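You operate a simulated robot arm through the tools that you are given. There is no shell and no other tool. Be economical: measure what you need, move in short steps, check, and stop when the job is done.

The job below is to be done with a simulated robot arm. You get a single attempt, and the scene is never put back.

Task
Sand the old paint off the blue test bar.
Fine: push it up to the steel stop block first, which stays; the teal sander goes back in its place; the clean bar ends on the brown sensor sheet.

The check looks at the end state, three seconds after you hand in, the way a careful person would. Anything else that was tipped, shoved, dropped, spilled or broken makes it a failure. Flat cloth is picked up by pressing the open fingertips on it (5 to 10 N) and closing them slowly along it; thin cloth reads only 2 to 8 mm in the jaws.

Robot
A 7-joint arm with a two-finger parallel gripper, fixed in place. Base frame: the origin is at the foot of the arm, x ahead of it, y to its left, z up; the work surface is at about z = 0.8. Units: m, rad, N and s.
Its first joint turns from -2.897 to 2.897 rad. Payload 4.4 kg.
Tool frame: the origin (TCP) lies between the finger pads and is the grasp point; the fingertips stand 0.023 m ahead of it; z points along the fingers, y is the line along which they close. The gripper opens to 0.094 m. The fingers are 0.038 m wide and 0.01 m thick; the gripper's body (0.054 by 0.096 m) begins 0.039 m behind the TCP.
Orientation is that of the tool frame in the base frame, as a unit quaternion [w, x, y, z]. With the fingers straight down and closing along the base's y, the tool's x points along the base's -x, its y along +y and its z along -z.

Tools
- The arm moves only by the tool drive_tool. Its argument "series" is one flat list of numbers, 7 for each row, row after row: the gripper command, from -1 (shut) to 1 (fully open), values between in proportion, then the shift along the base's x, y, z in m, then the turn, a rotation vector about the base's x, y, z in degrees. In form: [fingers, tx, ty, tz, ax, ay, az, fingers, tx, ty, tz, ax, ay, az, ...]. A call has 1 to 8 rows; each row is the pose to reach, as a shift and turn from the pose commanded when the call began. Each row takes 0.2 s and may step no farther than 0.05 m and 0.15 rad from the row before; otherwise, or with a gripper value out of range, the whole call is refused. Where a pose cannot be reached the arm comes as near as it can. A force on the tool above 90 N (or 10 N above the force at the start of the call, whichever is more), or a blocked arm, ends the call early, and 0.2 s more pass. Each finger travels about 0.072 m/s and halts on what it meets, pressing with about 38 N; the grip force reading is that of the motor and also rises with nothing between the fingers. The clock runs only during rows and for 0.2 s after the last one: add rows that repeat a pose to give the fingers time. The reply holds the time, the measured pose of the TCP, the force on the tool along the base axes, the opening and the grip force, in the units named above and with some noise, and new pictures: "views" is both (left out), scene, wrist or none.
- Cameras (640 x 400 px; columns grow to the right, rows downward): "scene" is fixed at [0.2181, -0.4991, 1.534]; the picture's right is [0.70, -0.71, 0.00], its down [-0.42, -0.42, -0.80] and it looks along [0.57, 0.57, -0.60] (base axes); focal length 355 px, centre (320, 200). "wrist" rides on the gripper at [-0.039, 0, -0.044] in the tool frame; the picture's right is [0.00, -1.00, 0.00], its down [0.97, 0.00, -0.24] and it looks along [0.24, 0.00, 0.97] (tool axes); focal length 218 px, centre (320, 200). There is no depth. A picture from a camera that has moved, and an enlarged one, comes with that camera's place and axes in the base frame and with its lens. The place of the scene camera against the robot may be out by one fixed shift of up to 0.018 m in any direction.
- close_up(camera, box): a new picture of the part [left, top, right, bottom] of that camera's present view, enlarged. No time passes.
- job_done(): hands the job in; it is judged then, once.

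Work in short steps. Places have to be worked out from the pictures, the camera data and where the tool is seen: move nearer, look again, correct. Check each grasp and each placing, and mend what went wrong. You have 120 turns and 150 pictures in all, those below and enlarged ones among them. Open the gripper and draw the arm clear of the work before you hand the job in, unless the task says otherwise; then end with one line.

The tools are called by a JSON object that holds its "api" and its "payload". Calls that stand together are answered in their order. drive_tool: Moves the arm, as the interface text tells. Its arguments: {"type":"object","properties":{"series":{"type":"array"},"views":{"type":"string","enum":["both","scene","wrist","none"]}},"required":["series"]} The other tools are called the same way: close_up (camera, box) takes an enlarged picture of a part of a camera's view; job_done () hands the job in.

At the start:

```text
time: 0.0
ee_pos: [0.7492, 0.1697, 1.0842]
tcp_rot: [0.001, 0.0, 1.0, 0.001]
ft_force: [-0.7, 0.2, -0.2]
grip_width: 0.094
gripper_force: 0.0
```

scene: 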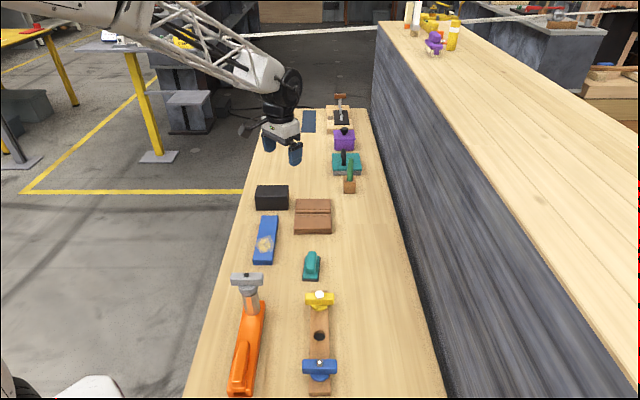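
wrist: 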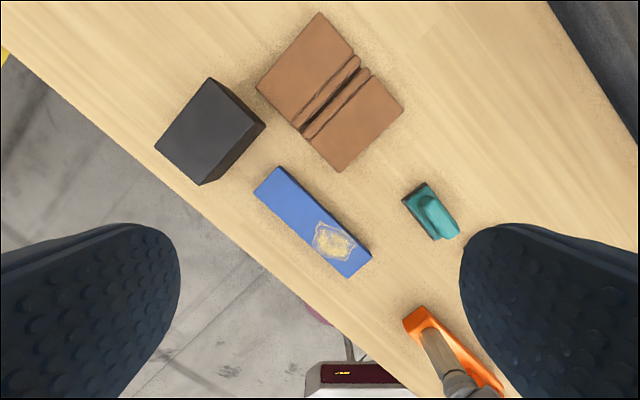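

The wrist picture shows the blue bar with a paint patch, a black block, a brown sheet and a teal tool. I'll look closer at these before I move.

{"api": "close_up", "payload": {"camera": "scene", "box": [230, 170, 370, 290]}}

{"api": "close_up", "payload": {"camera": "scene", "box": [280, 90, 380, 200]}}

{"api": "close_up", "payload": {"camera": "wrist", "box": [150, 0, 480, 300]}}

```text
3.33 times, centred on (300, 230) of scene
camera zoom: at [0.2181, -0.4991, 1.534], right [0.7, -0.71, 0.0], down [-0.42, -0.42, -0.8], along [0.57, 0.57, -0.6], focal length 1183 px, centre (387, 100)
```

zoom: 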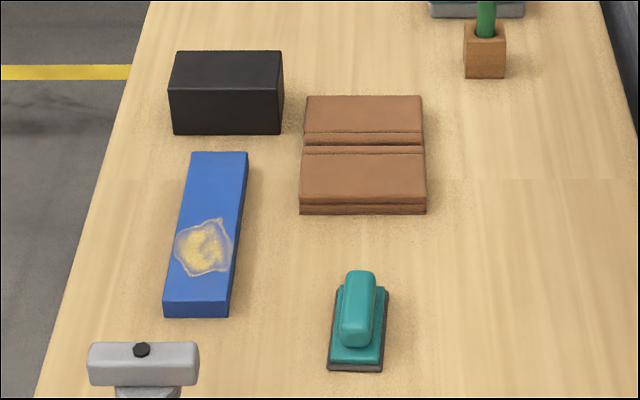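

```text
3.64 times, centred on (330, 145) of scene
camera zoom: at [0.2181, -0.4991, 1.534], right [0.7, -0.71, 0.0], down [-0.42, -0.42, -0.8], along [0.57, 0.57, -0.6], focal length 1291 px, centre (284, 400)
```

zoom: 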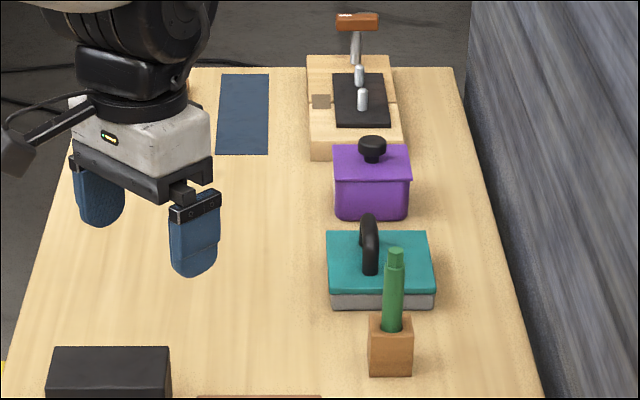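

```text
1.33 times, centred on (315, 150) of wrist
camera zoom: at [0.7899, 0.1697, 1.1284], right [0.0, -1.0, 0.0], down [-0.97, 0.0, 0.24], along [-0.24, 0.0, -0.97], focal length 291 px, centre (327, 267)
```

zoom: 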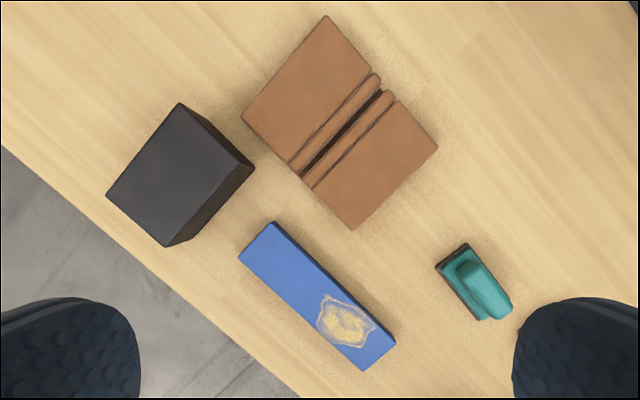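

The brown object needs a closer look, and there are two teal tools. I'll check the front of the bench and the two teal candidates.

{"api": "close_up", "payload": {"camera": "scene", "box": [210, 260, 370, 400]}}

{"api": "close_up", "payload": {"camera": "scene", "box": [280, 190, 345, 285]}}

{"api": "close_up", "payload": {"camera": "scene", "box": [320, 120, 370, 200]}}

```text
2.86 times, centred on (290, 330) of scene
camera zoom: at [0.2181, -0.4991, 1.534], right [0.7, -0.71, 0.0], down [-0.42, -0.42, -0.8], along [0.57, 0.57, -0.6], focal length 1014 px, centre (406, -171)
```

zoom: 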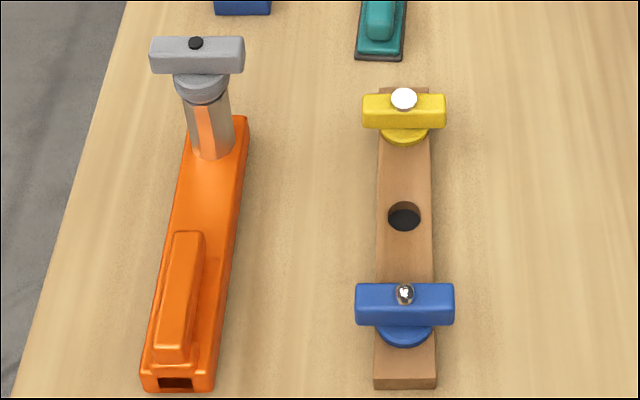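

```text
4.21 times, centred on (312, 238) of scene
camera zoom: at [0.2181, -0.4991, 1.534], right [0.7, -0.71, 0.0], down [-0.42, -0.42, -0.8], along [0.57, 0.57, -0.6], focal length 1495 px, centre (352, 42)
```

zoom: 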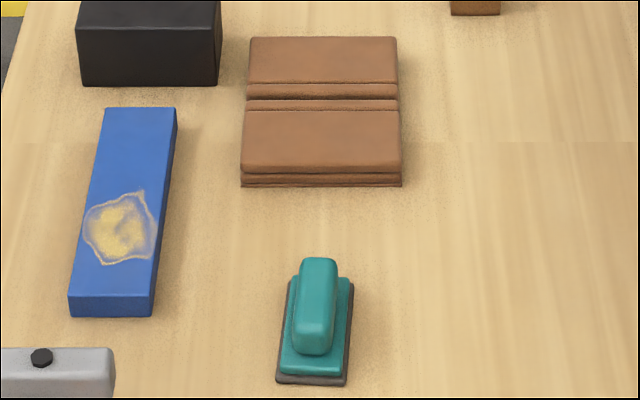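

```text
5.00 times, centred on (345, 160) of scene
camera zoom: at [0.2181, -0.4991, 1.534], right [0.7, -0.71, 0.0], down [-0.42, -0.42, -0.8], along [0.57, 0.57, -0.6], focal length 1775 px, centre (195, 400)
```

zoom: 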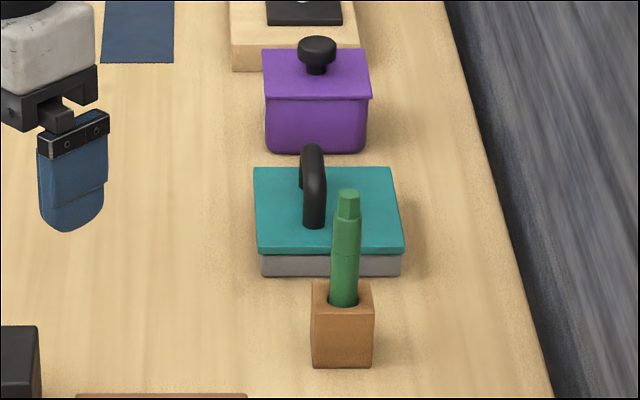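

The small teal tool with the dark base is the sander; the big teal one is a lidded box. I estimate the bar at (0.676, 0.177), running along (1,1) and 0.19 m long, with the stop block face about 0.05 m beyond it. I'll yaw +45° and come over the bar to look.

{"api": "drive_tool", "payload": {"series": [1, -0.012, 0, -0.01, 0, 0, 7.5, 1, -0.024, 0, -0.02, 0, 0, 15, 1, -0.036, 0, -0.03, 0, 0, 22.5, 1, -0.048, 0.002, -0.04, 0, 0, 30, 1, -0.06, 0.004, -0.05, 0, 0, 37.5, 1, -0.073, 0.007, -0.06, 0, 0, 45, 1, -0.073, 0.007, -0.06, 0, 0, 45]}}

```text
time: 1.6
ee_pos: [0.6778, 0.1775, 1.0245]
tcp_rot: [-0.001, -0.383, 0.924, 0.0]
ft_force: [-0.6, 0.2, -0.1]
grip_width: 0.0941
gripper_force: 0.1
camera wrist: at [0.7063, 0.2062, 1.0676], right [0.71, -0.71, 0.0], down [-0.69, -0.69, 0.24], along [-0.17, -0.17, -0.97], focal length 218 px, centre (320, 200)
```

scene: 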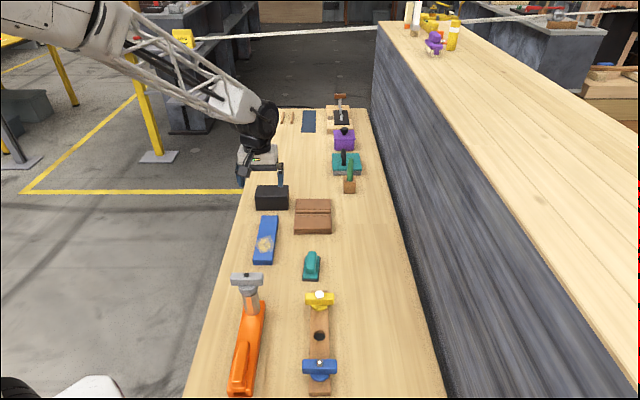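
wrist: 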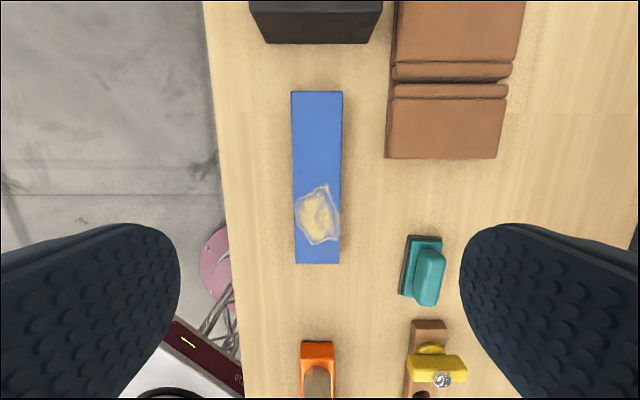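

Wrist data now give the bar at s = (x+y)/√2 from 0.50 to 0.70 and r = (x−y)/√2 ≈ 0.350, about 0.02 m thick. The block face is at s ≈ 0.752. I'll go behind the near end with partly closed fingers and drop halfway, then look.

{"api": "drive_tool", "payload": {"series": [0.3, -0.034, -0.033, 0, 0, 0, 0, -0.36, -0.068, -0.066, 0, 0, 0, 0, -0.36, -0.1045, -0.1, -0.01, 0, 0, 0, -0.36, -0.1045, -0.1, -0.06, 0, 0, 0, -0.36, -0.1045, -0.1, -0.11, 0, 0, 0, -0.36, -0.1045, -0.1, -0.11, 0, 0, 0]}}

```text
refused: row 3 steps farther than a row can; nothing moved
```

The third row was slightly too long, so I'll spread the same move out.

{"api": "drive_tool", "payload": {"series": [0.3, -0.034, -0.033, 0, 0, 0, 0, -0.36, -0.068, -0.066, 0, 0, 0, 0, -0.36, -0.1, -0.096, 0, 0, 0, 0, -0.36, -0.1045, -0.1, -0.045, 0, 0, 0, -0.36, -0.1045, -0.1, -0.09, 0, 0, 0, -0.36, -0.1045, -0.1, -0.11, 0, 0, 0, -0.36, -0.1045, -0.1, -0.11, 0, 0, 0]}}

```text
time: 3.2
ee_pos: [0.5721, 0.0757, 0.9125]
tcp_rot: [0.0, -0.383, 0.924, 0.001]
ft_force: [-0.4, 0.3, -0.2]
grip_width: 0.0302
gripper_force: 0.1
camera wrist: at [0.6007, 0.1041, 0.956], right [0.71, -0.71, 0.0], down [-0.69, -0.69, 0.24], along [-0.17, -0.17, -0.97], focal length 218 px, centre (320, 200)
```

scene: 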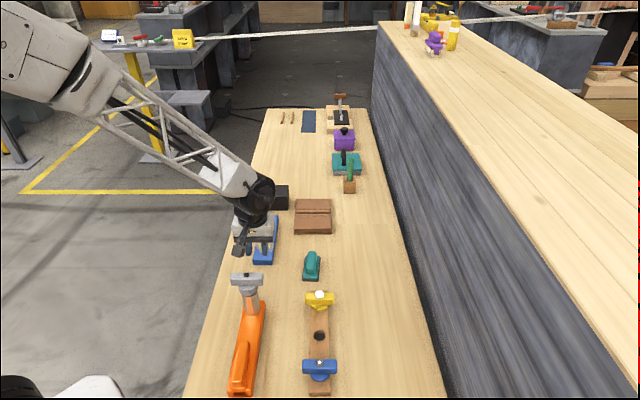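
wrist: 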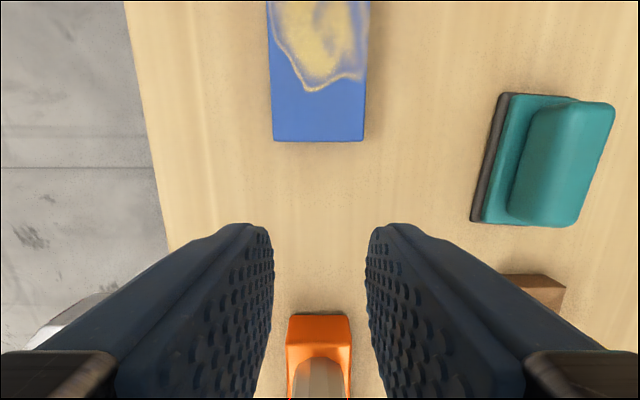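

The bar's near end is at s=0.501, centred at r=0.350, and my fingers are lined up at r=0.351. I'll descend to put the tips about 8 mm above the bench, then advance gently until I'm near contact.

{"api": "drive_tool", "payload": {"series": [-0.36, 0, 0, -0.04, 0, 0, 0, -0.36, 0, 0, -0.07, 0, 0, 0, -0.36, 0, 0, -0.081, 0, 0, 0, -0.36, 0, 0, -0.081, 0, 0, 0, -0.36, 0.007, 0.007, -0.081, 0, 0, 0, -0.36, 0.014, 0.014, -0.081, 0, 0, 0], "views": "wrist"}}

```text
time: 4.6
ee_pos: [0.5871, 0.0898, 0.8347]
tcp_rot: [0.001, -0.383, 0.924, 0.0]
ft_force: [-0.6, 0.1, -0.1]
grip_width: 0.0302
gripper_force: 0.0
camera wrist: at [0.6154, 0.1185, 0.8778], right [0.71, -0.71, 0.0], down [-0.69, -0.69, 0.24], along [-0.17, -0.17, -0.97], focal length 218 px, centre (320, 200)
```

wrist: 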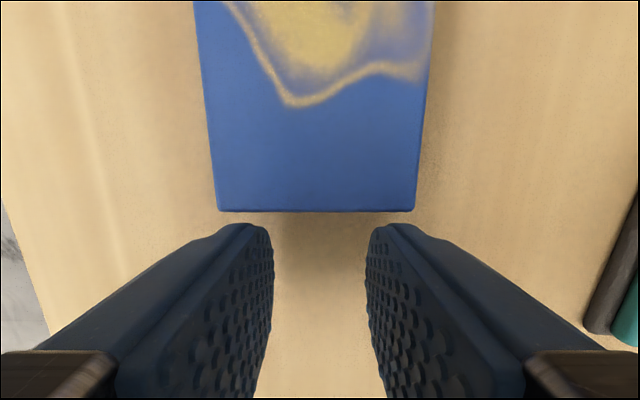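

The tips sit about 4 mm short of the bar. I'll drop 3 mm and push along (1,1) for about 46 mm, stopping short of the block to check.

{"api": "drive_tool", "payload": {"series": [-0.36, 0, 0, -0.003, 0, 0, 0, -0.36, 0.0055, 0.0055, -0.003, 0, 0, 0, -0.36, 0.011, 0.011, -0.003, 0, 0, 0, -0.36, 0.0165, 0.0165, -0.003, 0, 0, 0, -0.36, 0.022, 0.022, -0.003, 0, 0, 0, -0.36, 0.0275, 0.0275, -0.003, 0, 0, 0, -0.36, 0.0325, 0.0325, -0.003, 0, 0, 0, -0.36, 0.0325, 0.0325, -0.003, 0, 0, 0]}}

{"api": "close_up", "payload": {"camera": "scene", "box": [230, 170, 350, 280]}}

```text
time: 6.4
ee_pos: [0.6186, 0.1226, 0.8309]
tcp_rot: [0.0, -0.383, 0.924, -0.001]
ft_force: [-3.0, -5.7, 2.3]
grip_width: 0.0303
gripper_force: 0.0
camera wrist: at [0.6466, 0.1505, 0.8743], right [0.71, -0.71, 0.0], down [-0.69, -0.69, 0.24], along [-0.17, -0.17, -0.97], focal length 218 px, centre (320, 200)
```

scene: 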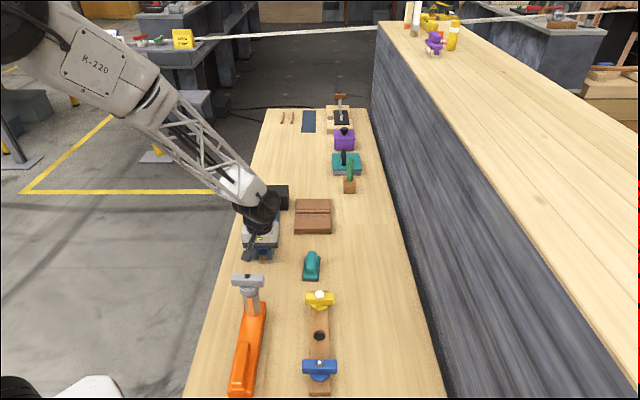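
wrist: 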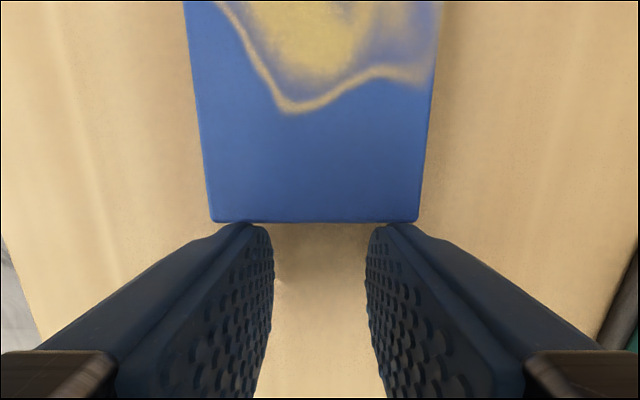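

```text
3.64 times, centred on (290, 225) of scene
camera zoom: at [0.2181, -0.4991, 1.534], right [0.7, -0.71, 0.0], down [-0.42, -0.42, -0.8], along [0.57, 0.57, -0.6], focal length 1291 px, centre (429, 109)
```

zoom: 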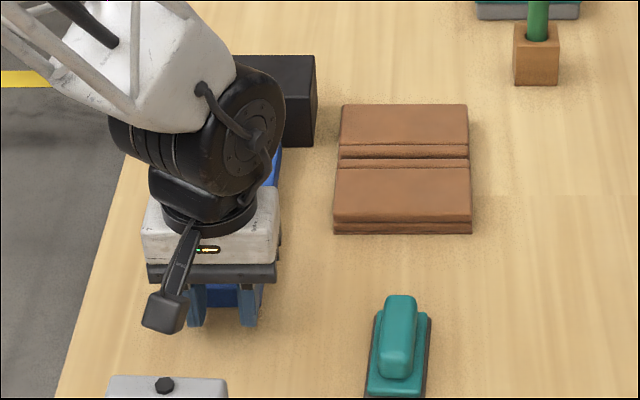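

The bar is moving straight, with about 6 N of friction. I estimate about 9 mm left to the block, so I'll creep on in small steps and watch the force.

{"api": "drive_tool", "payload": {"series": [-0.36, 0.0015, 0.0015, 0, 0, 0, 0, -0.36, 0.003, 0.003, 0, 0, 0, 0, -0.36, 0.0045, 0.0045, 0, 0, 0, 0], "views": "none"}}

```text
time: 7.2
ee_pos: [0.6223, 0.1283, 0.8315]
tcp_rot: [0.0, -0.383, 0.924, 0.0]
ft_force: [-3.1, -4.1, 1.3]
grip_width: 0.0302
gripper_force: 0.3
```

Still only sliding friction; I'll advance another 3 mm.

{"api": "drive_tool", "payload": {"series": [-0.36, 0.001, 0.001, 0, 0, 0, 0, -0.36, 0.002, 0.002, 0, 0, 0, 0], "views": "none"}}

{"api": "close_up", "payload": {"camera": "scene", "box": [255, 180, 305, 240]}}

```text
time: 7.8
ee_pos: [0.6245, 0.1289, 0.8316]
tcp_rot: [-0.001, -0.383, 0.924, 0.001]
ft_force: [-13.2, -11.9, -4.2]
grip_width: 0.0306
gripper_force: 0.2
```

```text
6.67 times, centred on (280, 210) of scene
camera zoom: at [0.2181, -0.4991, 1.534], right [0.7, -0.71, 0.0], down [-0.42, -0.42, -0.8], along [0.57, 0.57, -0.6], focal length 2366 px, centre (587, 133)
```

zoom: 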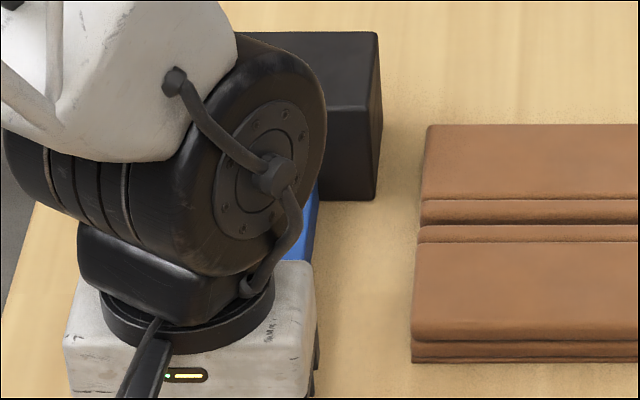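

The force rose to about 18 N, so the bar is against the block. I'll back off, rise, and go over the sander for a measuring view.

{"api": "drive_tool", "payload": {"series": [-0.36, -0.014, -0.014, 0, 0, 0, 0, 0, -0.014, -0.014, 0.045, 0, 0, 0, 0.5, -0.014, -0.014, 0.09, 0, 0, 0, 1, -0.014, -0.014, 0.13, 0, 0, 0, 1, 0.012, -0.05, 0.14, 0, 0, 0, 1, 0.039, -0.09, 0.15, 0, 0, 0, 1, 0.0663, -0.131, 0.15, 0, 0, 0, 1, 0.0663, -0.131, 0.15, 0, 0, 0]}}

{"api": "close_up", "payload": {"camera": "scene", "box": [230, 170, 350, 280]}}

```text
time: 9.6
ee_pos: [0.6918, -0.0011, 0.9803]
tcp_rot: [0.0, -0.382, 0.924, -0.001]
ft_force: [1.2, 0.2, -0.2]
grip_width: 0.0943
gripper_force: 0.0
camera wrist: at [0.72, 0.0273, 1.0234], right [0.71, -0.71, 0.0], down [-0.69, -0.69, 0.24], along [-0.17, -0.17, -0.97], focal length 218 px, centre (320, 200)
```

scene: 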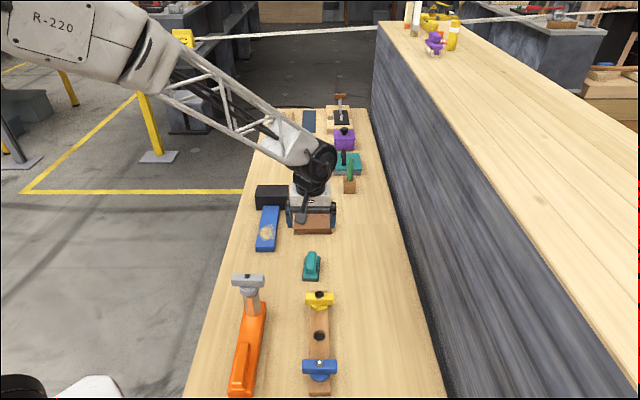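
wrist: 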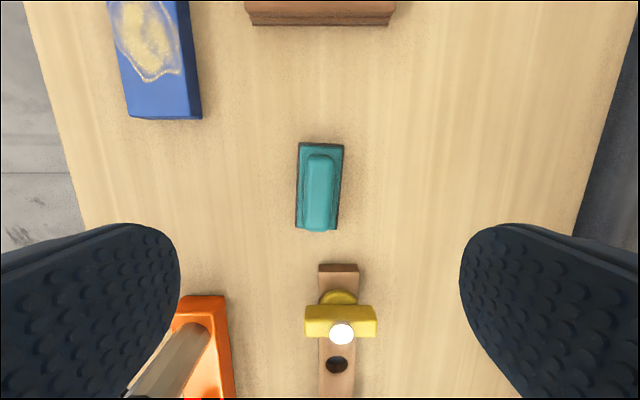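

```text
3.64 times, centred on (290, 225) of scene
camera zoom: at [0.2181, -0.4991, 1.534], right [0.7, -0.71, 0.0], down [-0.42, -0.42, -0.8], along [0.57, 0.57, -0.6], focal length 1291 px, centre (429, 109)
```

zoom: 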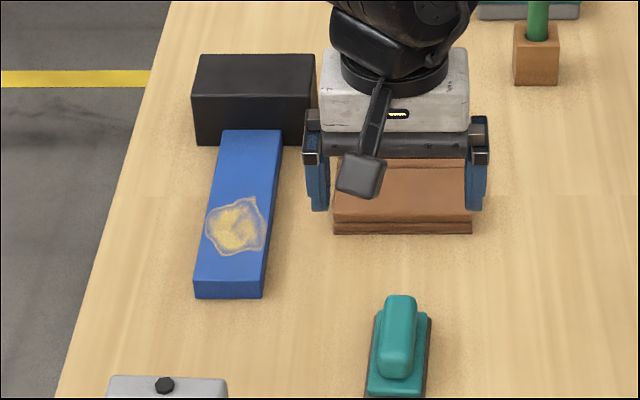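

The bar sits squarely against the block. Now I'll zoom in on the sander for its precise pose.

{"api": "close_up", "payload": {"camera": "wrist", "box": [270, 130, 370, 240]}}

{"api": "close_up", "payload": {"camera": "wrist", "box": [100, 0, 220, 130]}}

```text
3.64 times, centred on (320, 185) of wrist
camera zoom: at [0.72, 0.0273, 1.0234], right [0.71, -0.71, 0.0], down [-0.69, -0.69, 0.24], along [-0.17, -0.17, -0.97], focal length 794 px, centre (320, 254)
```

zoom: 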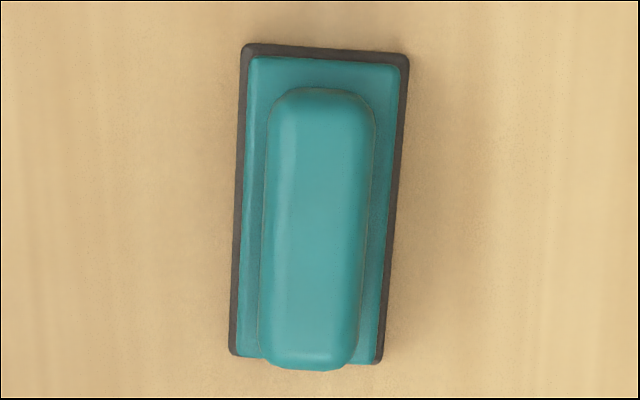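

```text
3.08 times, centred on (160, 65) of wrist
camera zoom: at [0.72, 0.0273, 1.0234], right [0.71, -0.71, 0.0], down [-0.69, -0.69, 0.24], along [-0.17, -0.17, -0.97], focal length 672 px, centre (812, 615)
```

zoom: 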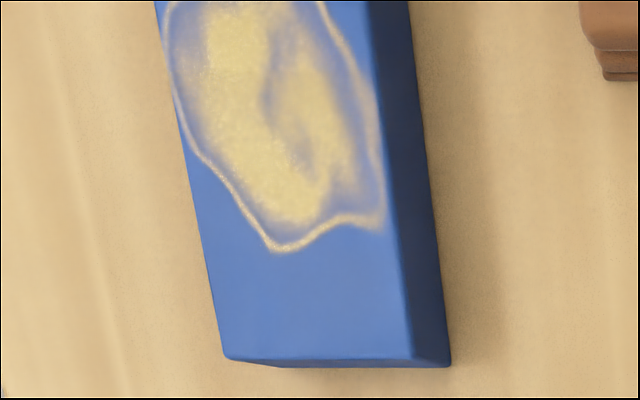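

The sander's base centre is at s=0.4866, r=0.4886 (x≈0.6896, y≈−0.0014). It is about 4° clockwise from my tool yaw, and the handle top is at about z≈0.836. I'll align and descend over the handle.

{"api": "drive_tool", "payload": {"series": [0.5, -0.0023, 0.0003, -0.04, 0, 0, -4, 0.3, -0.0023, 0.0003, -0.08, 0, 0, -4, 0.3, -0.0023, 0.0003, -0.11, 0, 0, -4, 0.3, -0.0023, 0.0003, -0.125, 0, 0, -4, 0.3, -0.0023, 0.0003, -0.125, 0, 0, -4]}}

{"api": "close_up", "payload": {"camera": "scene", "box": [270, 220, 360, 300]}}

```text
time: 10.8
ee_pos: [0.6885, 0.0005, 0.8546]
tcp_rot: [0.001, -0.35, 0.937, 0.0]
ft_force: [-0.1, 0.5, 0.1]
grip_width: 0.0613
gripper_force: 0.1
camera wrist: at [0.7196, 0.0265, 0.8976], right [0.66, -0.75, 0.0], down [-0.73, -0.64, 0.24], along [-0.18, -0.16, -0.97], focal length 218 px, centre (320, 200)
```

scene: 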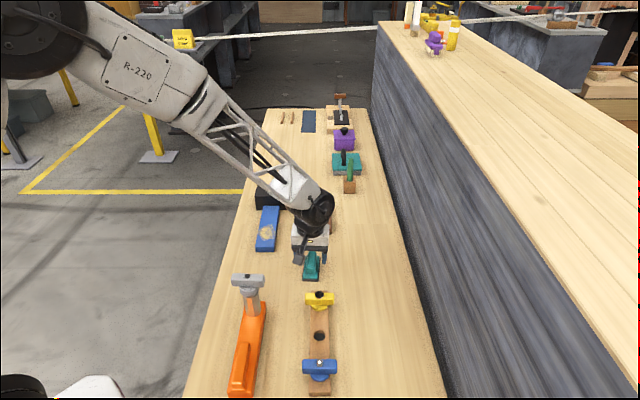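
wrist: 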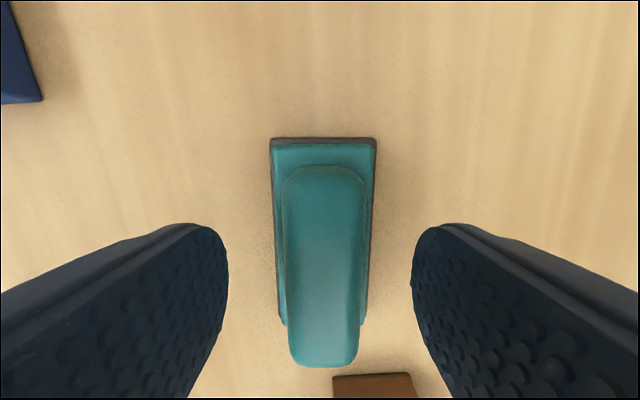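

```text
5.00 times, centred on (315, 260) of scene
camera zoom: at [0.2181, -0.4991, 1.534], right [0.7, -0.71, 0.0], down [-0.42, -0.42, -0.8], along [0.57, 0.57, -0.6], focal length 1775 px, centre (345, -100)
```

zoom: 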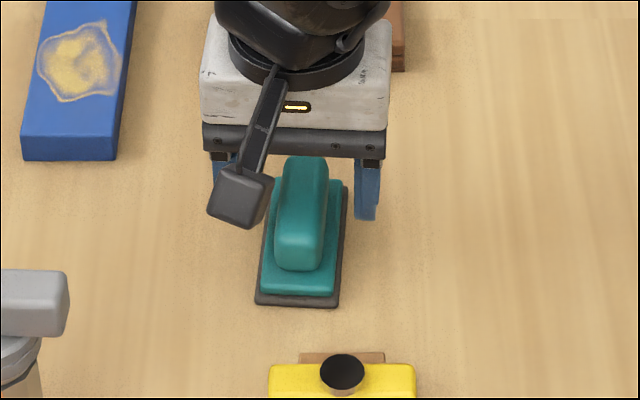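

The handle is centred between the fingers. I'll go down another 12 mm and close slowly.

{"api": "drive_tool", "payload": {"series": [0.3, 0, 0, -0.006, 0, 0, 0, 0.3, 0, 0, -0.012, 0, 0, 0, 0, 0, 0, -0.012, 0, 0, 0, -0.3, 0, 0, -0.012, 0, 0, 0, -0.6, 0, 0, -0.012, 0, 0, 0, -0.8, 0, 0, -0.012, 0, 0, 0, -0.8, 0, 0, -0.012, 0, 0, 0], "views": "wrist"}}

```text
time: 12.4
ee_pos: [0.689, -0.001, 0.8456]
tcp_rot: [0.0, -0.35, 0.937, 0.0]
ft_force: [-1.0, 0.3, -0.2]
grip_width: 0.0254
gripper_force: 38.2
camera wrist: at [0.7196, 0.0258, 0.887], right [0.66, -0.75, 0.0], down [-0.73, -0.64, 0.24], along [-0.18, -0.16, -0.97], focal length 218 px, centre (320, 200)
```

wrist: 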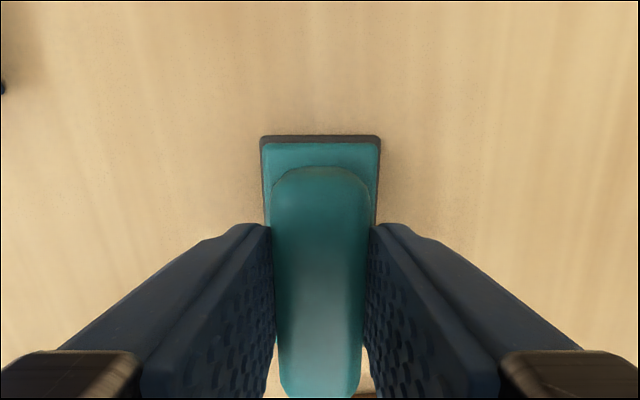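

The handle is held at 25 mm width. The sander's home is TCP (0.689, −0.001) at 4° clockwise. I'll lift it and carry it over the bar's paint patch (s≈0.613, r≈0.350), turning it back in line with the bar.

{"api": "drive_tool", "payload": {"series": [-0.8, 0, 0, 0.02, 0, 0, 0, -0.8, 0, 0, 0.06, 0, 0, 0, -0.8, 0, 0.01, 0.085, 0, 0, 0, -0.8, -0.002, 0.055, 0.085, 0, 0, 1, -0.8, -0.004, 0.1, 0.085, 0, 0, 2, -0.8, -0.006, 0.145, 0.085, 0, 0, 3, -0.8, -0.0078, 0.1874, 0.085, 0, 0, 4, -0.8, -0.0078, 0.1874, 0.085, 0, 0, 4]}}

{"api": "close_up", "payload": {"camera": "scene", "box": [230, 170, 350, 280]}}

```text
time: 14.2
ee_pos: [0.6815, 0.1842, 0.9288]
tcp_rot: [0.0, -0.383, 0.924, 0.0]
ft_force: [-0.7, -0.5, -0.7]
grip_width: 0.0092
gripper_force: 0.0
camera wrist: at [0.7094, 0.2131, 0.9721], right [0.71, -0.71, 0.0], down [-0.69, -0.69, 0.24], along [-0.17, -0.17, -0.97], focal length 218 px, centre (320, 200)
```

scene: 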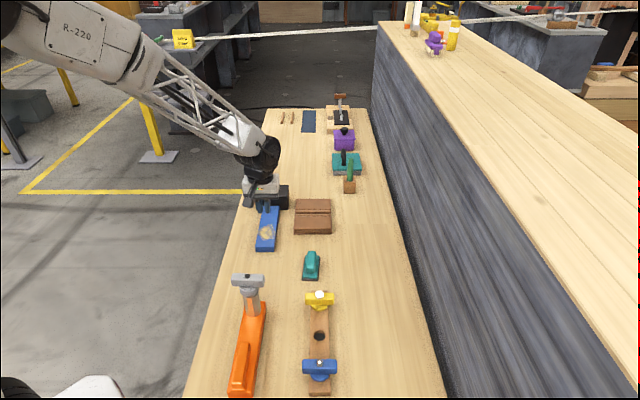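
wrist: 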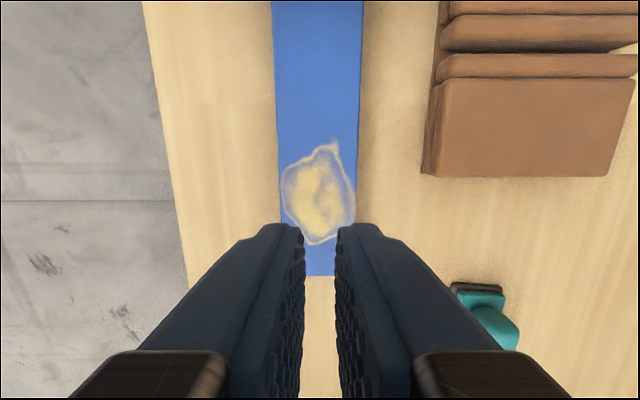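

```text
3.64 times, centred on (290, 225) of scene
camera zoom: at [0.2181, -0.4991, 1.534], right [0.7, -0.71, 0.0], down [-0.42, -0.42, -0.8], along [0.57, 0.57, -0.6], focal length 1291 px, centre (429, 109)
```

zoom: 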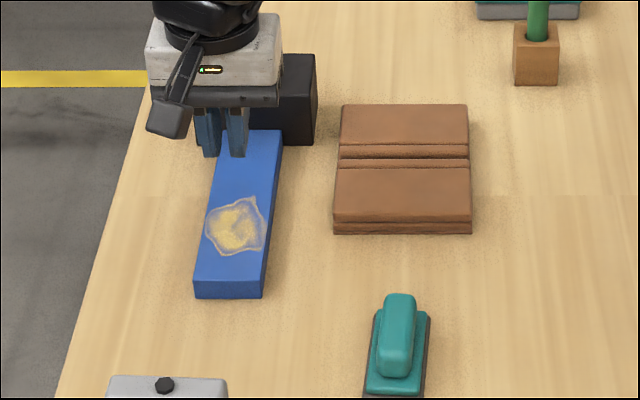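

The fingers slipped off the rounded handle top, and the sander is still standing in its place. I'll go back above it, look, and grip lower.

{"api": "drive_tool", "payload": {"series": [0, 0.002, -0.045, 0, 0, 0, -1, 0.3, 0.004, -0.09, 0, 0, 0, -2, 0.3, 0.006, -0.135, 0, 0, 0, -3, 0.3, 0.0078, -0.18, 0, 0, 0, -4, 0.3, 0.0078, -0.1874, -0.03, 0, 0, -4, 0.3, 0.0078, -0.1874, -0.06, 0, 0, -4, 0.3, 0.0078, -0.1874, -0.075, 0, 0, -4, 0.3, 0.0078, -0.1874, -0.075, 0, 0, -4], "views": "wrist"}}

```text
time: 16.0
ee_pos: [0.6893, -0.0014, 0.8511]
tcp_rot: [0.0, -0.351, 0.936, 0.0]
ft_force: [0.5, 0.3, 0.2]
grip_width: 0.061
gripper_force: 0.0
camera wrist: at [0.7206, 0.024, 0.8941], right [0.66, -0.75, 0.0], down [-0.73, -0.64, 0.24], along [-0.18, -0.16, -0.97], focal length 218 px, centre (320, 200)
```

wrist: 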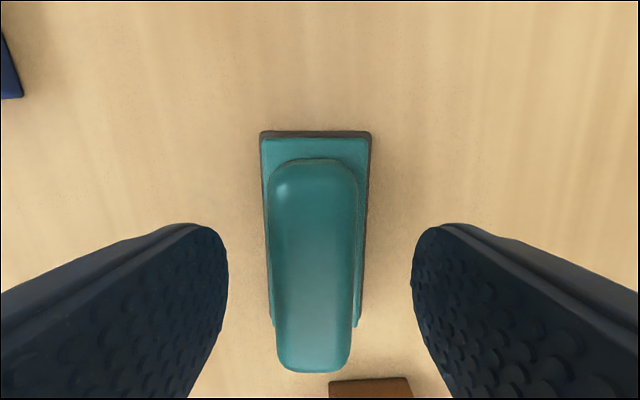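

Gripper and handle are still aligned. I'll narrow to about 37 mm so the tips are over the plate, then lower in small steps until they touch it.

{"api": "drive_tool", "payload": {"series": [0, 0, 0, 0, 0, 0, 0, -0.2, 0, 0, 0, 0, 0, 0, -0.2, 0, 0, -0.004, 0, 0, 0, -0.2, 0, 0, -0.008, 0, 0, 0, -0.2, 0, 0, -0.011, 0, 0, 0, -0.2, 0, 0, -0.011, 0, 0, 0], "views": "wrist"}}

```text
time: 17.4
ee_pos: [0.6898, -0.0023, 0.8422]
tcp_rot: [0.0, -0.35, 0.937, 0.0]
ft_force: [1.0, -1.2, -0.4]
grip_width: 0.0374
gripper_force: 0.0
camera wrist: at [0.7199, 0.0241, 0.8853], right [0.66, -0.75, 0.0], down [-0.73, -0.64, 0.24], along [-0.18, -0.16, -0.97], focal length 218 px, centre (320, 200)
```

wrist: 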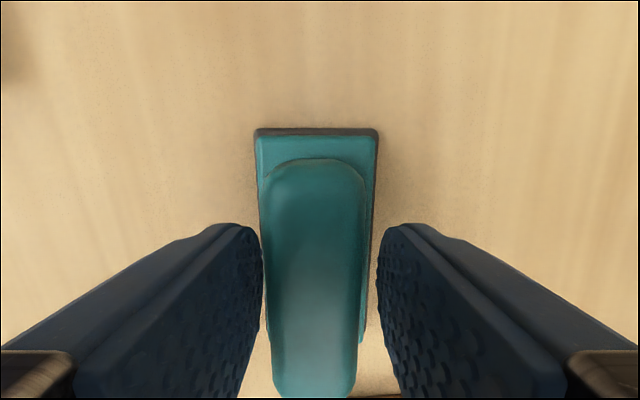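

No contact yet (tips about 0.819). I'll lower 4 mm more and check the vertical force.

{"api": "drive_tool", "payload": {"series": [-0.2, 0, 0, -0.002, 0, 0, 0, -0.2, 0, 0, -0.004, 0, 0, 0], "views": "none"}}

```text
time: 18.0
ee_pos: [0.6903, -0.0016, 0.8401]
tcp_rot: [0.0, -0.35, 0.937, 0.0]
ft_force: [0.3, -0.2, -0.5]
grip_width: 0.0376
gripper_force: 0.0
```

{"api": "drive_tool", "payload": {"series": [-0.2, 0, 0, -0.002, 0, 0, 0, -0.2, 0, 0, -0.003, 0, 0, 0], "views": "none"}}

```text
time: 18.6
ee_pos: [0.6905, -0.0013, 0.838]
tcp_rot: [0.001, -0.349, 0.937, 0.0]
ft_force: [-5.8, -0.1, 14.6]
grip_width: 0.0391
gripper_force: 1.5
```

The plate is touched at TCP z≈0.838. I'll rise 1.5 mm and close firmly on the handle.

{"api": "drive_tool", "payload": {"series": [-0.2, 0, 0, 0.0025, 0, 0, 0, -0.4, 0, 0, 0.0025, 0, 0, 0, -0.6, 0, 0, 0.0025, 0, 0, 0, -1, 0, 0, 0.0025, 0, 0, 0, -1, 0, 0, 0.0025, 0, 0, 0, -1, 0, 0, 0.0025, 0, 0, 0], "views": "none"}}

```text
time: 20.0
ee_pos: [0.6895, -0.0019, 0.8388]
tcp_rot: [-0.001, -0.35, 0.937, 0.0]
ft_force: [0.3, 0.1, -0.4]
grip_width: 0.0256
gripper_force: 37.5
```

Gripped at 25.6 mm with TCP z≈0.839 at home. I'll lift gently and verify.

{"api": "drive_tool", "payload": {"series": [-1, 0, 0, 0.005, 0, 0, 0, -1, 0, 0, 0.012, 0, 0, 0, -1, 0, 0, 0.025, 0, 0, 0, -1, 0, 0, 0.04, 0, 0, 0, -1, 0, 0, 0.04, 0, 0, 0], "views": "both"}}

```text
time: 21.2
ee_pos: [0.6907, -0.0024, 0.8776]
tcp_rot: [0.001, -0.351, 0.936, 0.001]
ft_force: [0.4, 0.1, -1.5]
grip_width: 0.0256
gripper_force: 37.8
camera wrist: at [0.7207, 0.024, 0.9213], right [0.66, -0.75, 0.0], down [-0.73, -0.64, 0.24], along [-0.18, -0.16, -0.97], focal length 218 px, centre (320, 200)
```

scene: 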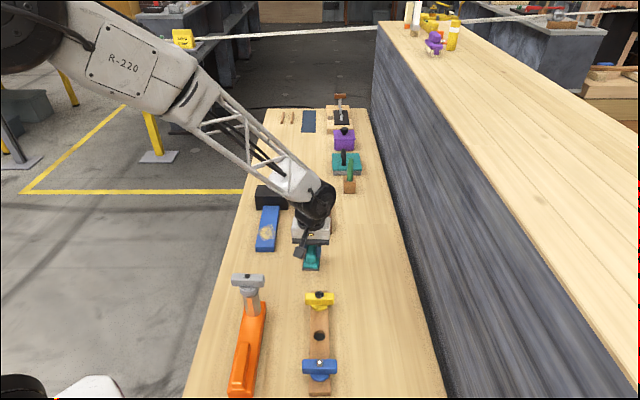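
wrist: 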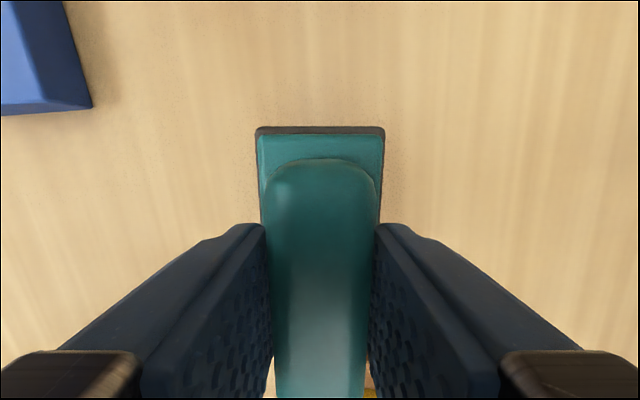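

The sander is held and level, with the weight showing on the force reading. I'll raise it more and carry it over the patch.

{"api": "drive_tool", "payload": {"series": [-1, 0, 0, 0.03, 0, 0, 0, -1, 0, 0.02, 0.045, 0, 0, 0, -1, -0.002, 0.06, 0.045, 0, 0, 1, -1, -0.004, 0.1, 0.045, 0, 0, 2, -1, -0.006, 0.145, 0.045, 0, 0, 3, -1, -0.0087, 0.188, 0.045, 0, 0, 4, -1, -0.0087, 0.188, 0.02, 0, 0, 4, -1, -0.0087, 0.188, 0.02, 0, 0, 4]}}

```text
time: 23.0
ee_pos: [0.6821, 0.1837, 0.8973]
tcp_rot: [0.0, -0.383, 0.924, 0.0]
ft_force: [0.0, -0.3, -0.4]
grip_width: 0.0257
gripper_force: 38.0
camera wrist: at [0.7099, 0.2111, 0.9405], right [0.71, -0.71, 0.0], down [-0.69, -0.69, 0.24], along [-0.17, -0.17, -0.97], focal length 218 px, centre (320, 200)
```

scene: 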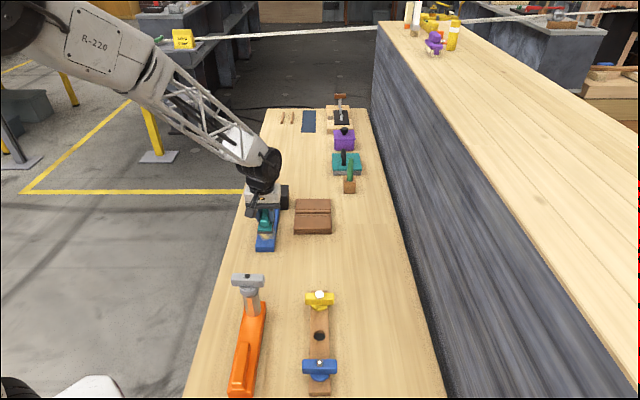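
wrist: 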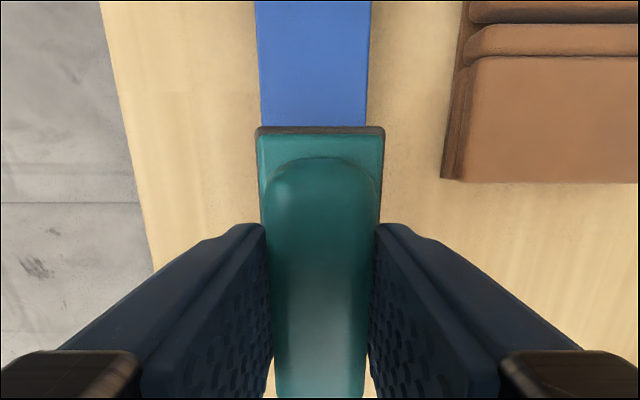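

The sander's about 3 mm to the right of the bar's centreline; I'll correct that and lower to just above contact (expected TCP z≈0.859).

{"api": "drive_tool", "payload": {"series": [-1, -0.002, 0.002, -0.012, 0, 0, 0, -1, -0.002, 0.002, -0.024, 0, 0, 0, -1, -0.002, 0.002, -0.033, 0, 0, 0, -1, -0.002, 0.002, -0.036, 0, 0, 0, -1, -0.002, 0.002, -0.036, 0, 0, 0], "views": "none"}}

```text
time: 24.2
ee_pos: [0.6792, 0.187, 0.8638]
tcp_rot: [0.001, -0.383, 0.924, 0.0]
ft_force: [0.2, -0.3, -1.6]
grip_width: 0.0255
gripper_force: 37.5
```

{"api": "drive_tool", "payload": {"series": [-1, 0, 0, -0.002, 0, 0, 0, -1, 0, 0, -0.004, 0, 0, 0], "views": "none"}}

```text
time: 24.8
ee_pos: [0.6784, 0.1887, 0.8605]
tcp_rot: [0.001, -0.383, 0.924, 0.0]
ft_force: [-3.5, -4.4, 16.9]
grip_width: 0.0258
gripper_force: 38.2
```

Contact, at about 17 N. I'll ease off slightly and stroke ±35 mm along the bar.

{"api": "drive_tool", "payload": {"series": [-1, 0.009, 0.009, 0.0007, 0, 0, 0, -1, 0.018, 0.018, 0.0007, 0, 0, 0, -1, 0.025, 0.025, 0.0007, 0, 0, 0, -1, 0.016, 0.016, 0.0007, 0, 0, 0, -1, 0.006, 0.006, 0.0007, 0, 0, 0, -1, -0.006, -0.006, 0.0007, 0, 0, 0, -1, -0.016, -0.016, 0.0007, 0, 0, 0, -1, -0.025, -0.025, 0.0007, 0, 0, 0]}}

{"api": "close_up", "payload": {"camera": "scene", "box": [230, 170, 350, 280]}}

```text
time: 26.6
ee_pos: [0.6516, 0.1639, 0.86]
tcp_rot: [0.0, -0.382, 0.924, 0.0]
ft_force: [7.3, 6.0, 24.3]
grip_width: 0.0255
gripper_force: 38.1
camera wrist: at [0.6797, 0.192, 0.9035], right [0.71, -0.71, 0.0], down [-0.69, -0.69, 0.24], along [-0.17, -0.17, -0.97], focal length 218 px, centre (320, 200)
```

scene: 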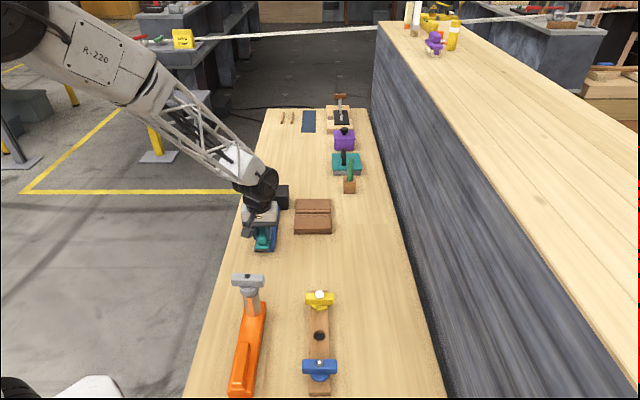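
wrist: 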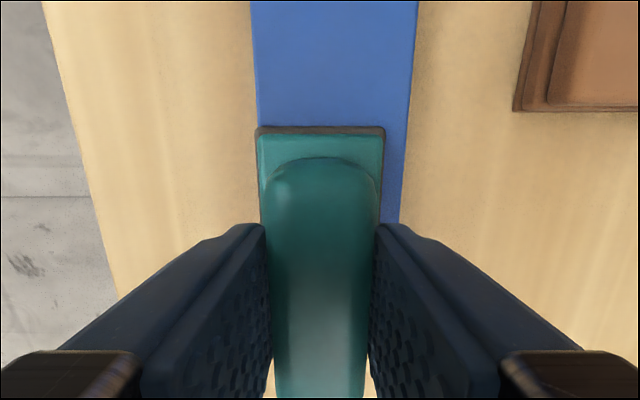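

```text
3.64 times, centred on (290, 225) of scene
camera zoom: at [0.2181, -0.4991, 1.534], right [0.7, -0.71, 0.0], down [-0.42, -0.42, -0.8], along [0.57, 0.57, -0.6], focal length 1291 px, centre (429, 109)
```

zoom: 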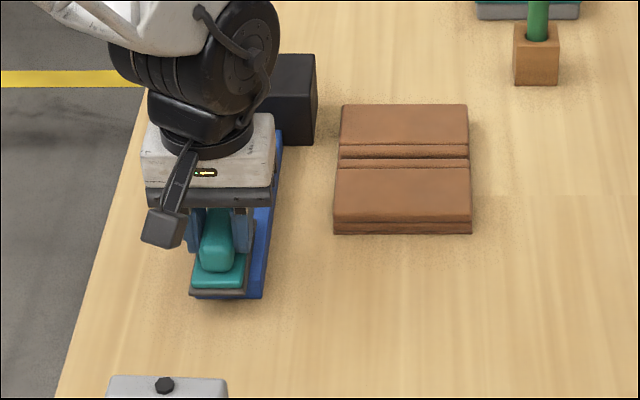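

The bar stays against the block and the left side has been covered. I'll shift 12 mm to the right side, ease the force, and stroke back up and down.

{"api": "drive_tool", "payload": {"series": [-1, 0.006, -0.005, 0.0008, 0, 0, 0, -1, 0.0165, 0.0005, 0.0008, 0, 0, 0, -1, 0.0275, 0.0105, 0.0008, 0, 0, 0, -1, 0.0375, 0.0205, 0.0008, 0, 0, 0, -1, 0.0475, 0.0305, 0.0008, 0, 0, 0, -1, 0.0555, 0.0385, 0.0008, 0, 0, 0, -1, 0.0455, 0.0285, 0.0008, 0, 0, 0, -1, 0.0355, 0.0185, 0.0008, 0, 0, 0], "views": "wrist"}}

```text
time: 28.4
ee_pos: [0.6894, 0.1813, 0.8603]
tcp_rot: [0.0, -0.382, 0.924, 0.0]
ft_force: [1.1, 1.6, 2.7]
grip_width: 0.0256
gripper_force: 37.8
camera wrist: at [0.7183, 0.2094, 0.9034], right [0.71, -0.71, 0.0], down [-0.69, -0.69, 0.24], along [-0.17, -0.17, -0.97], focal length 218 px, centre (320, 200)
```

wrist: 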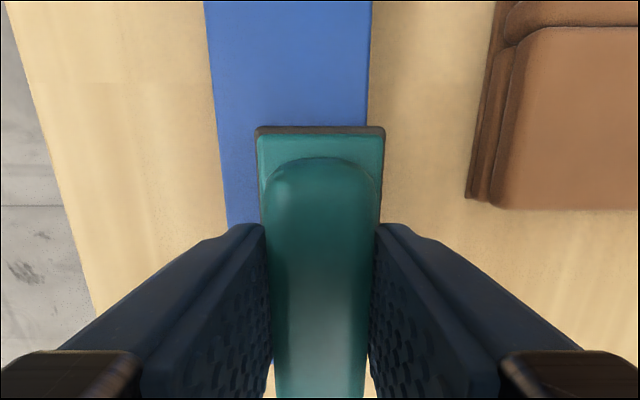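

On the right side the force dropped to about 3 N. I'll press slightly more and repeat the right pass, then finish on the centre line.

{"api": "drive_tool", "payload": {"series": [-1, -0.011, -0.007, -0.0008, 0, 0, 0, -1, -0.02, -0.016, -0.0008, 0, 0, 0, -1, -0.029, -0.025, -0.0008, 0, 0, 0, -1, -0.018, -0.014, -0.0006, 0, 0, 0, -1, -0.006, -0.002, -0.0006, 0, 0, 0, -1, 0.006, 0.01, -0.0008, 0, 0, 0, -1, 0.016, 0.02, -0.0008, 0, 0, 0, -1, 0.006, 0.012, -0.0008, 0, 0, 0], "views": "none"}}

```text
time: 30.2
ee_pos: [0.6954, 0.1921, 0.86]
tcp_rot: [0.002, -0.382, 0.924, -0.001]
ft_force: [4.3, 4.3, 14.8]
grip_width: 0.0256
gripper_force: 38.2
```

I'll lift and swing towards the sander's home to see whether the paint is gone.

{"api": "drive_tool", "payload": {"series": [-1, 0, 0, 0.03, 0, 0, 0, -1, 0, 0, 0.065, 0, 0, 0, -1, 0, -0.045, 0.065, 0, 0, 0, -1, 0, -0.09, 0.065, 0, 0, 0, -1, 0, -0.135, 0.065, 0, 0, 0, -1, -0.003, -0.18, 0.065, 0, 0, -2, -1, -0.005, -0.194, 0.065, 0, 0, -4, -1, -0.005, -0.194, 0.065, 0, 0, -4]}}

{"api": "close_up", "payload": {"camera": "scene", "box": [230, 170, 350, 280]}}

```text
time: 32.0
ee_pos: [0.6912, -0.0006, 0.9236]
tcp_rot: [0.0, -0.35, 0.937, 0.0]
ft_force: [0.1, 0.1, -1.3]
grip_width: 0.0255
gripper_force: 37.6
camera wrist: at [0.7206, 0.025, 0.9673], right [0.66, -0.76, 0.0], down [-0.73, -0.64, 0.24], along [-0.18, -0.16, -0.97], focal length 218 px, centre (320, 200)
```

scene: 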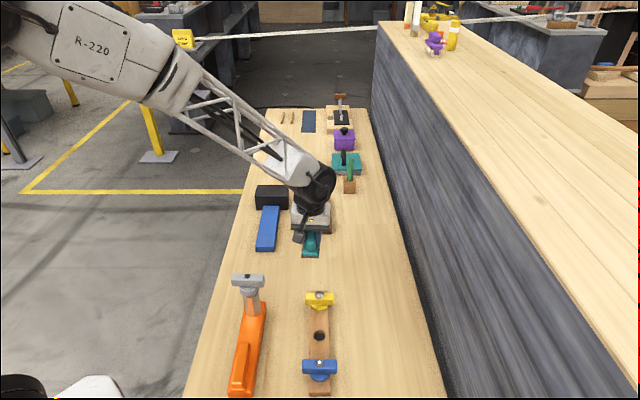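
wrist: 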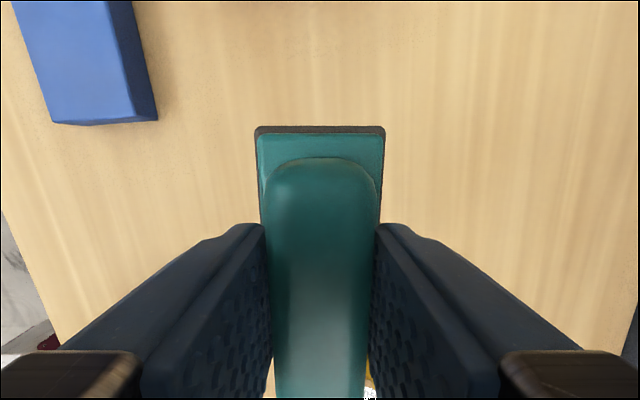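

```text
3.64 times, centred on (290, 225) of scene
camera zoom: at [0.2181, -0.4991, 1.534], right [0.7, -0.71, 0.0], down [-0.42, -0.42, -0.8], along [0.57, 0.57, -0.6], focal length 1291 px, centre (429, 109)
```

zoom: 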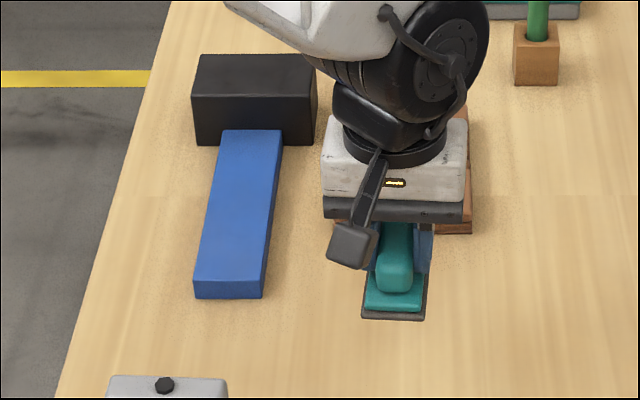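

The bar is clean and the block hasn't moved. I'll lower the sander onto its place (TCP 0.690, −0.0016, z≈0.839), stopping just above first.

{"api": "drive_tool", "payload": {"series": [-1, -0.0011, -0.001, -0.04, 0, 0, 0, -1, -0.0011, -0.001, -0.07, 0, 0, 0, -1, -0.0011, -0.001, -0.08, 0, 0, 0, -1, -0.0011, -0.001, -0.083, 0, 0, 0, -1, -0.0011, -0.001, -0.083, 0, 0, 0], "views": "wrist"}}

{"api": "close_up", "payload": {"camera": "scene", "box": [250, 195, 290, 255]}}

```text
time: 33.2
ee_pos: [0.6898, -0.0008, 0.8409]
tcp_rot: [0.0, -0.351, 0.937, 0.001]
ft_force: [0.0, -0.2, -1.1]
grip_width: 0.0255
gripper_force: 38.6
camera wrist: at [0.7203, 0.0247, 0.8844], right [0.66, -0.75, 0.0], down [-0.73, -0.64, 0.24], along [-0.18, -0.16, -0.97], focal length 218 px, centre (320, 200)
```

wrist: 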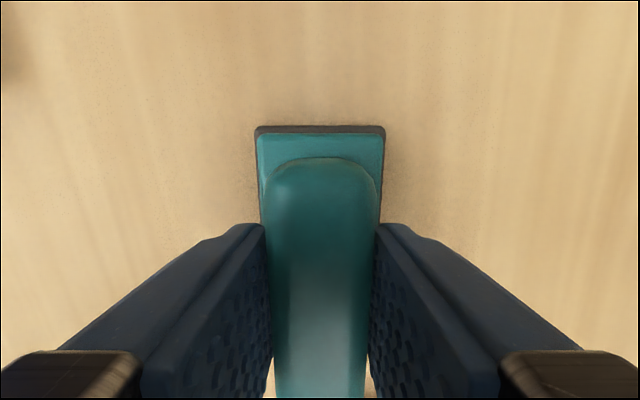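

```text
6.67 times, centred on (270, 225) of scene
camera zoom: at [0.2181, -0.4991, 1.534], right [0.7, -0.71, 0.0], down [-0.42, -0.42, -0.8], along [0.57, 0.57, -0.6], focal length 2366 px, centre (653, 33)
```

zoom: 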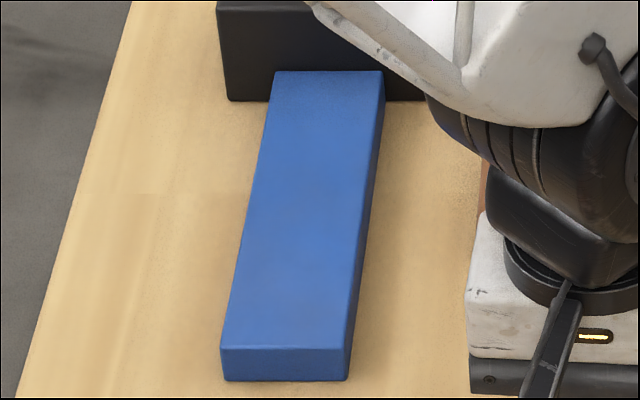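

The bar is fully clean. I'll lower the last 2 mm to touch the bench.

{"api": "drive_tool", "payload": {"series": [-1, 0, 0, -0.001, 0, 0, 0, -1, 0, 0, -0.002, 0, 0, 0], "views": "none"}}

```text
time: 33.8
ee_pos: [0.6903, -0.0014, 0.8392]
tcp_rot: [0.0, -0.351, 0.936, 0.0]
ft_force: [0.3, 0.7, -1.9]
grip_width: 0.0255
gripper_force: 37.8
```

{"api": "drive_tool", "payload": {"series": [-1, 0, 0, -0.001, 0, 0, 0, -1, 0, 0, -0.001, 0, 0, 0], "views": "none"}}

```text
time: 34.4
ee_pos: [0.69, -0.0015, 0.8399]
tcp_rot: [0.001, -0.35, 0.937, 0.001]
ft_force: [0.8, 0.0, -1.2]
grip_width: 0.0256
gripper_force: 37.7
```

Not touching yet by the force reading; one more millimetre step.

{"api": "drive_tool", "payload": {"series": [-1, 0, 0, -0.001, 0, 0, 0, -1, 0, 0, -0.0015, 0, 0, 0], "views": "none"}}

```text
time: 35.0
ee_pos: [0.6894, -0.0006, 0.837]
tcp_rot: [0.0, -0.35, 0.937, -0.001]
ft_force: [-1.3, -4.1, 9.8]
grip_width: 0.0253
gripper_force: 37.8
```

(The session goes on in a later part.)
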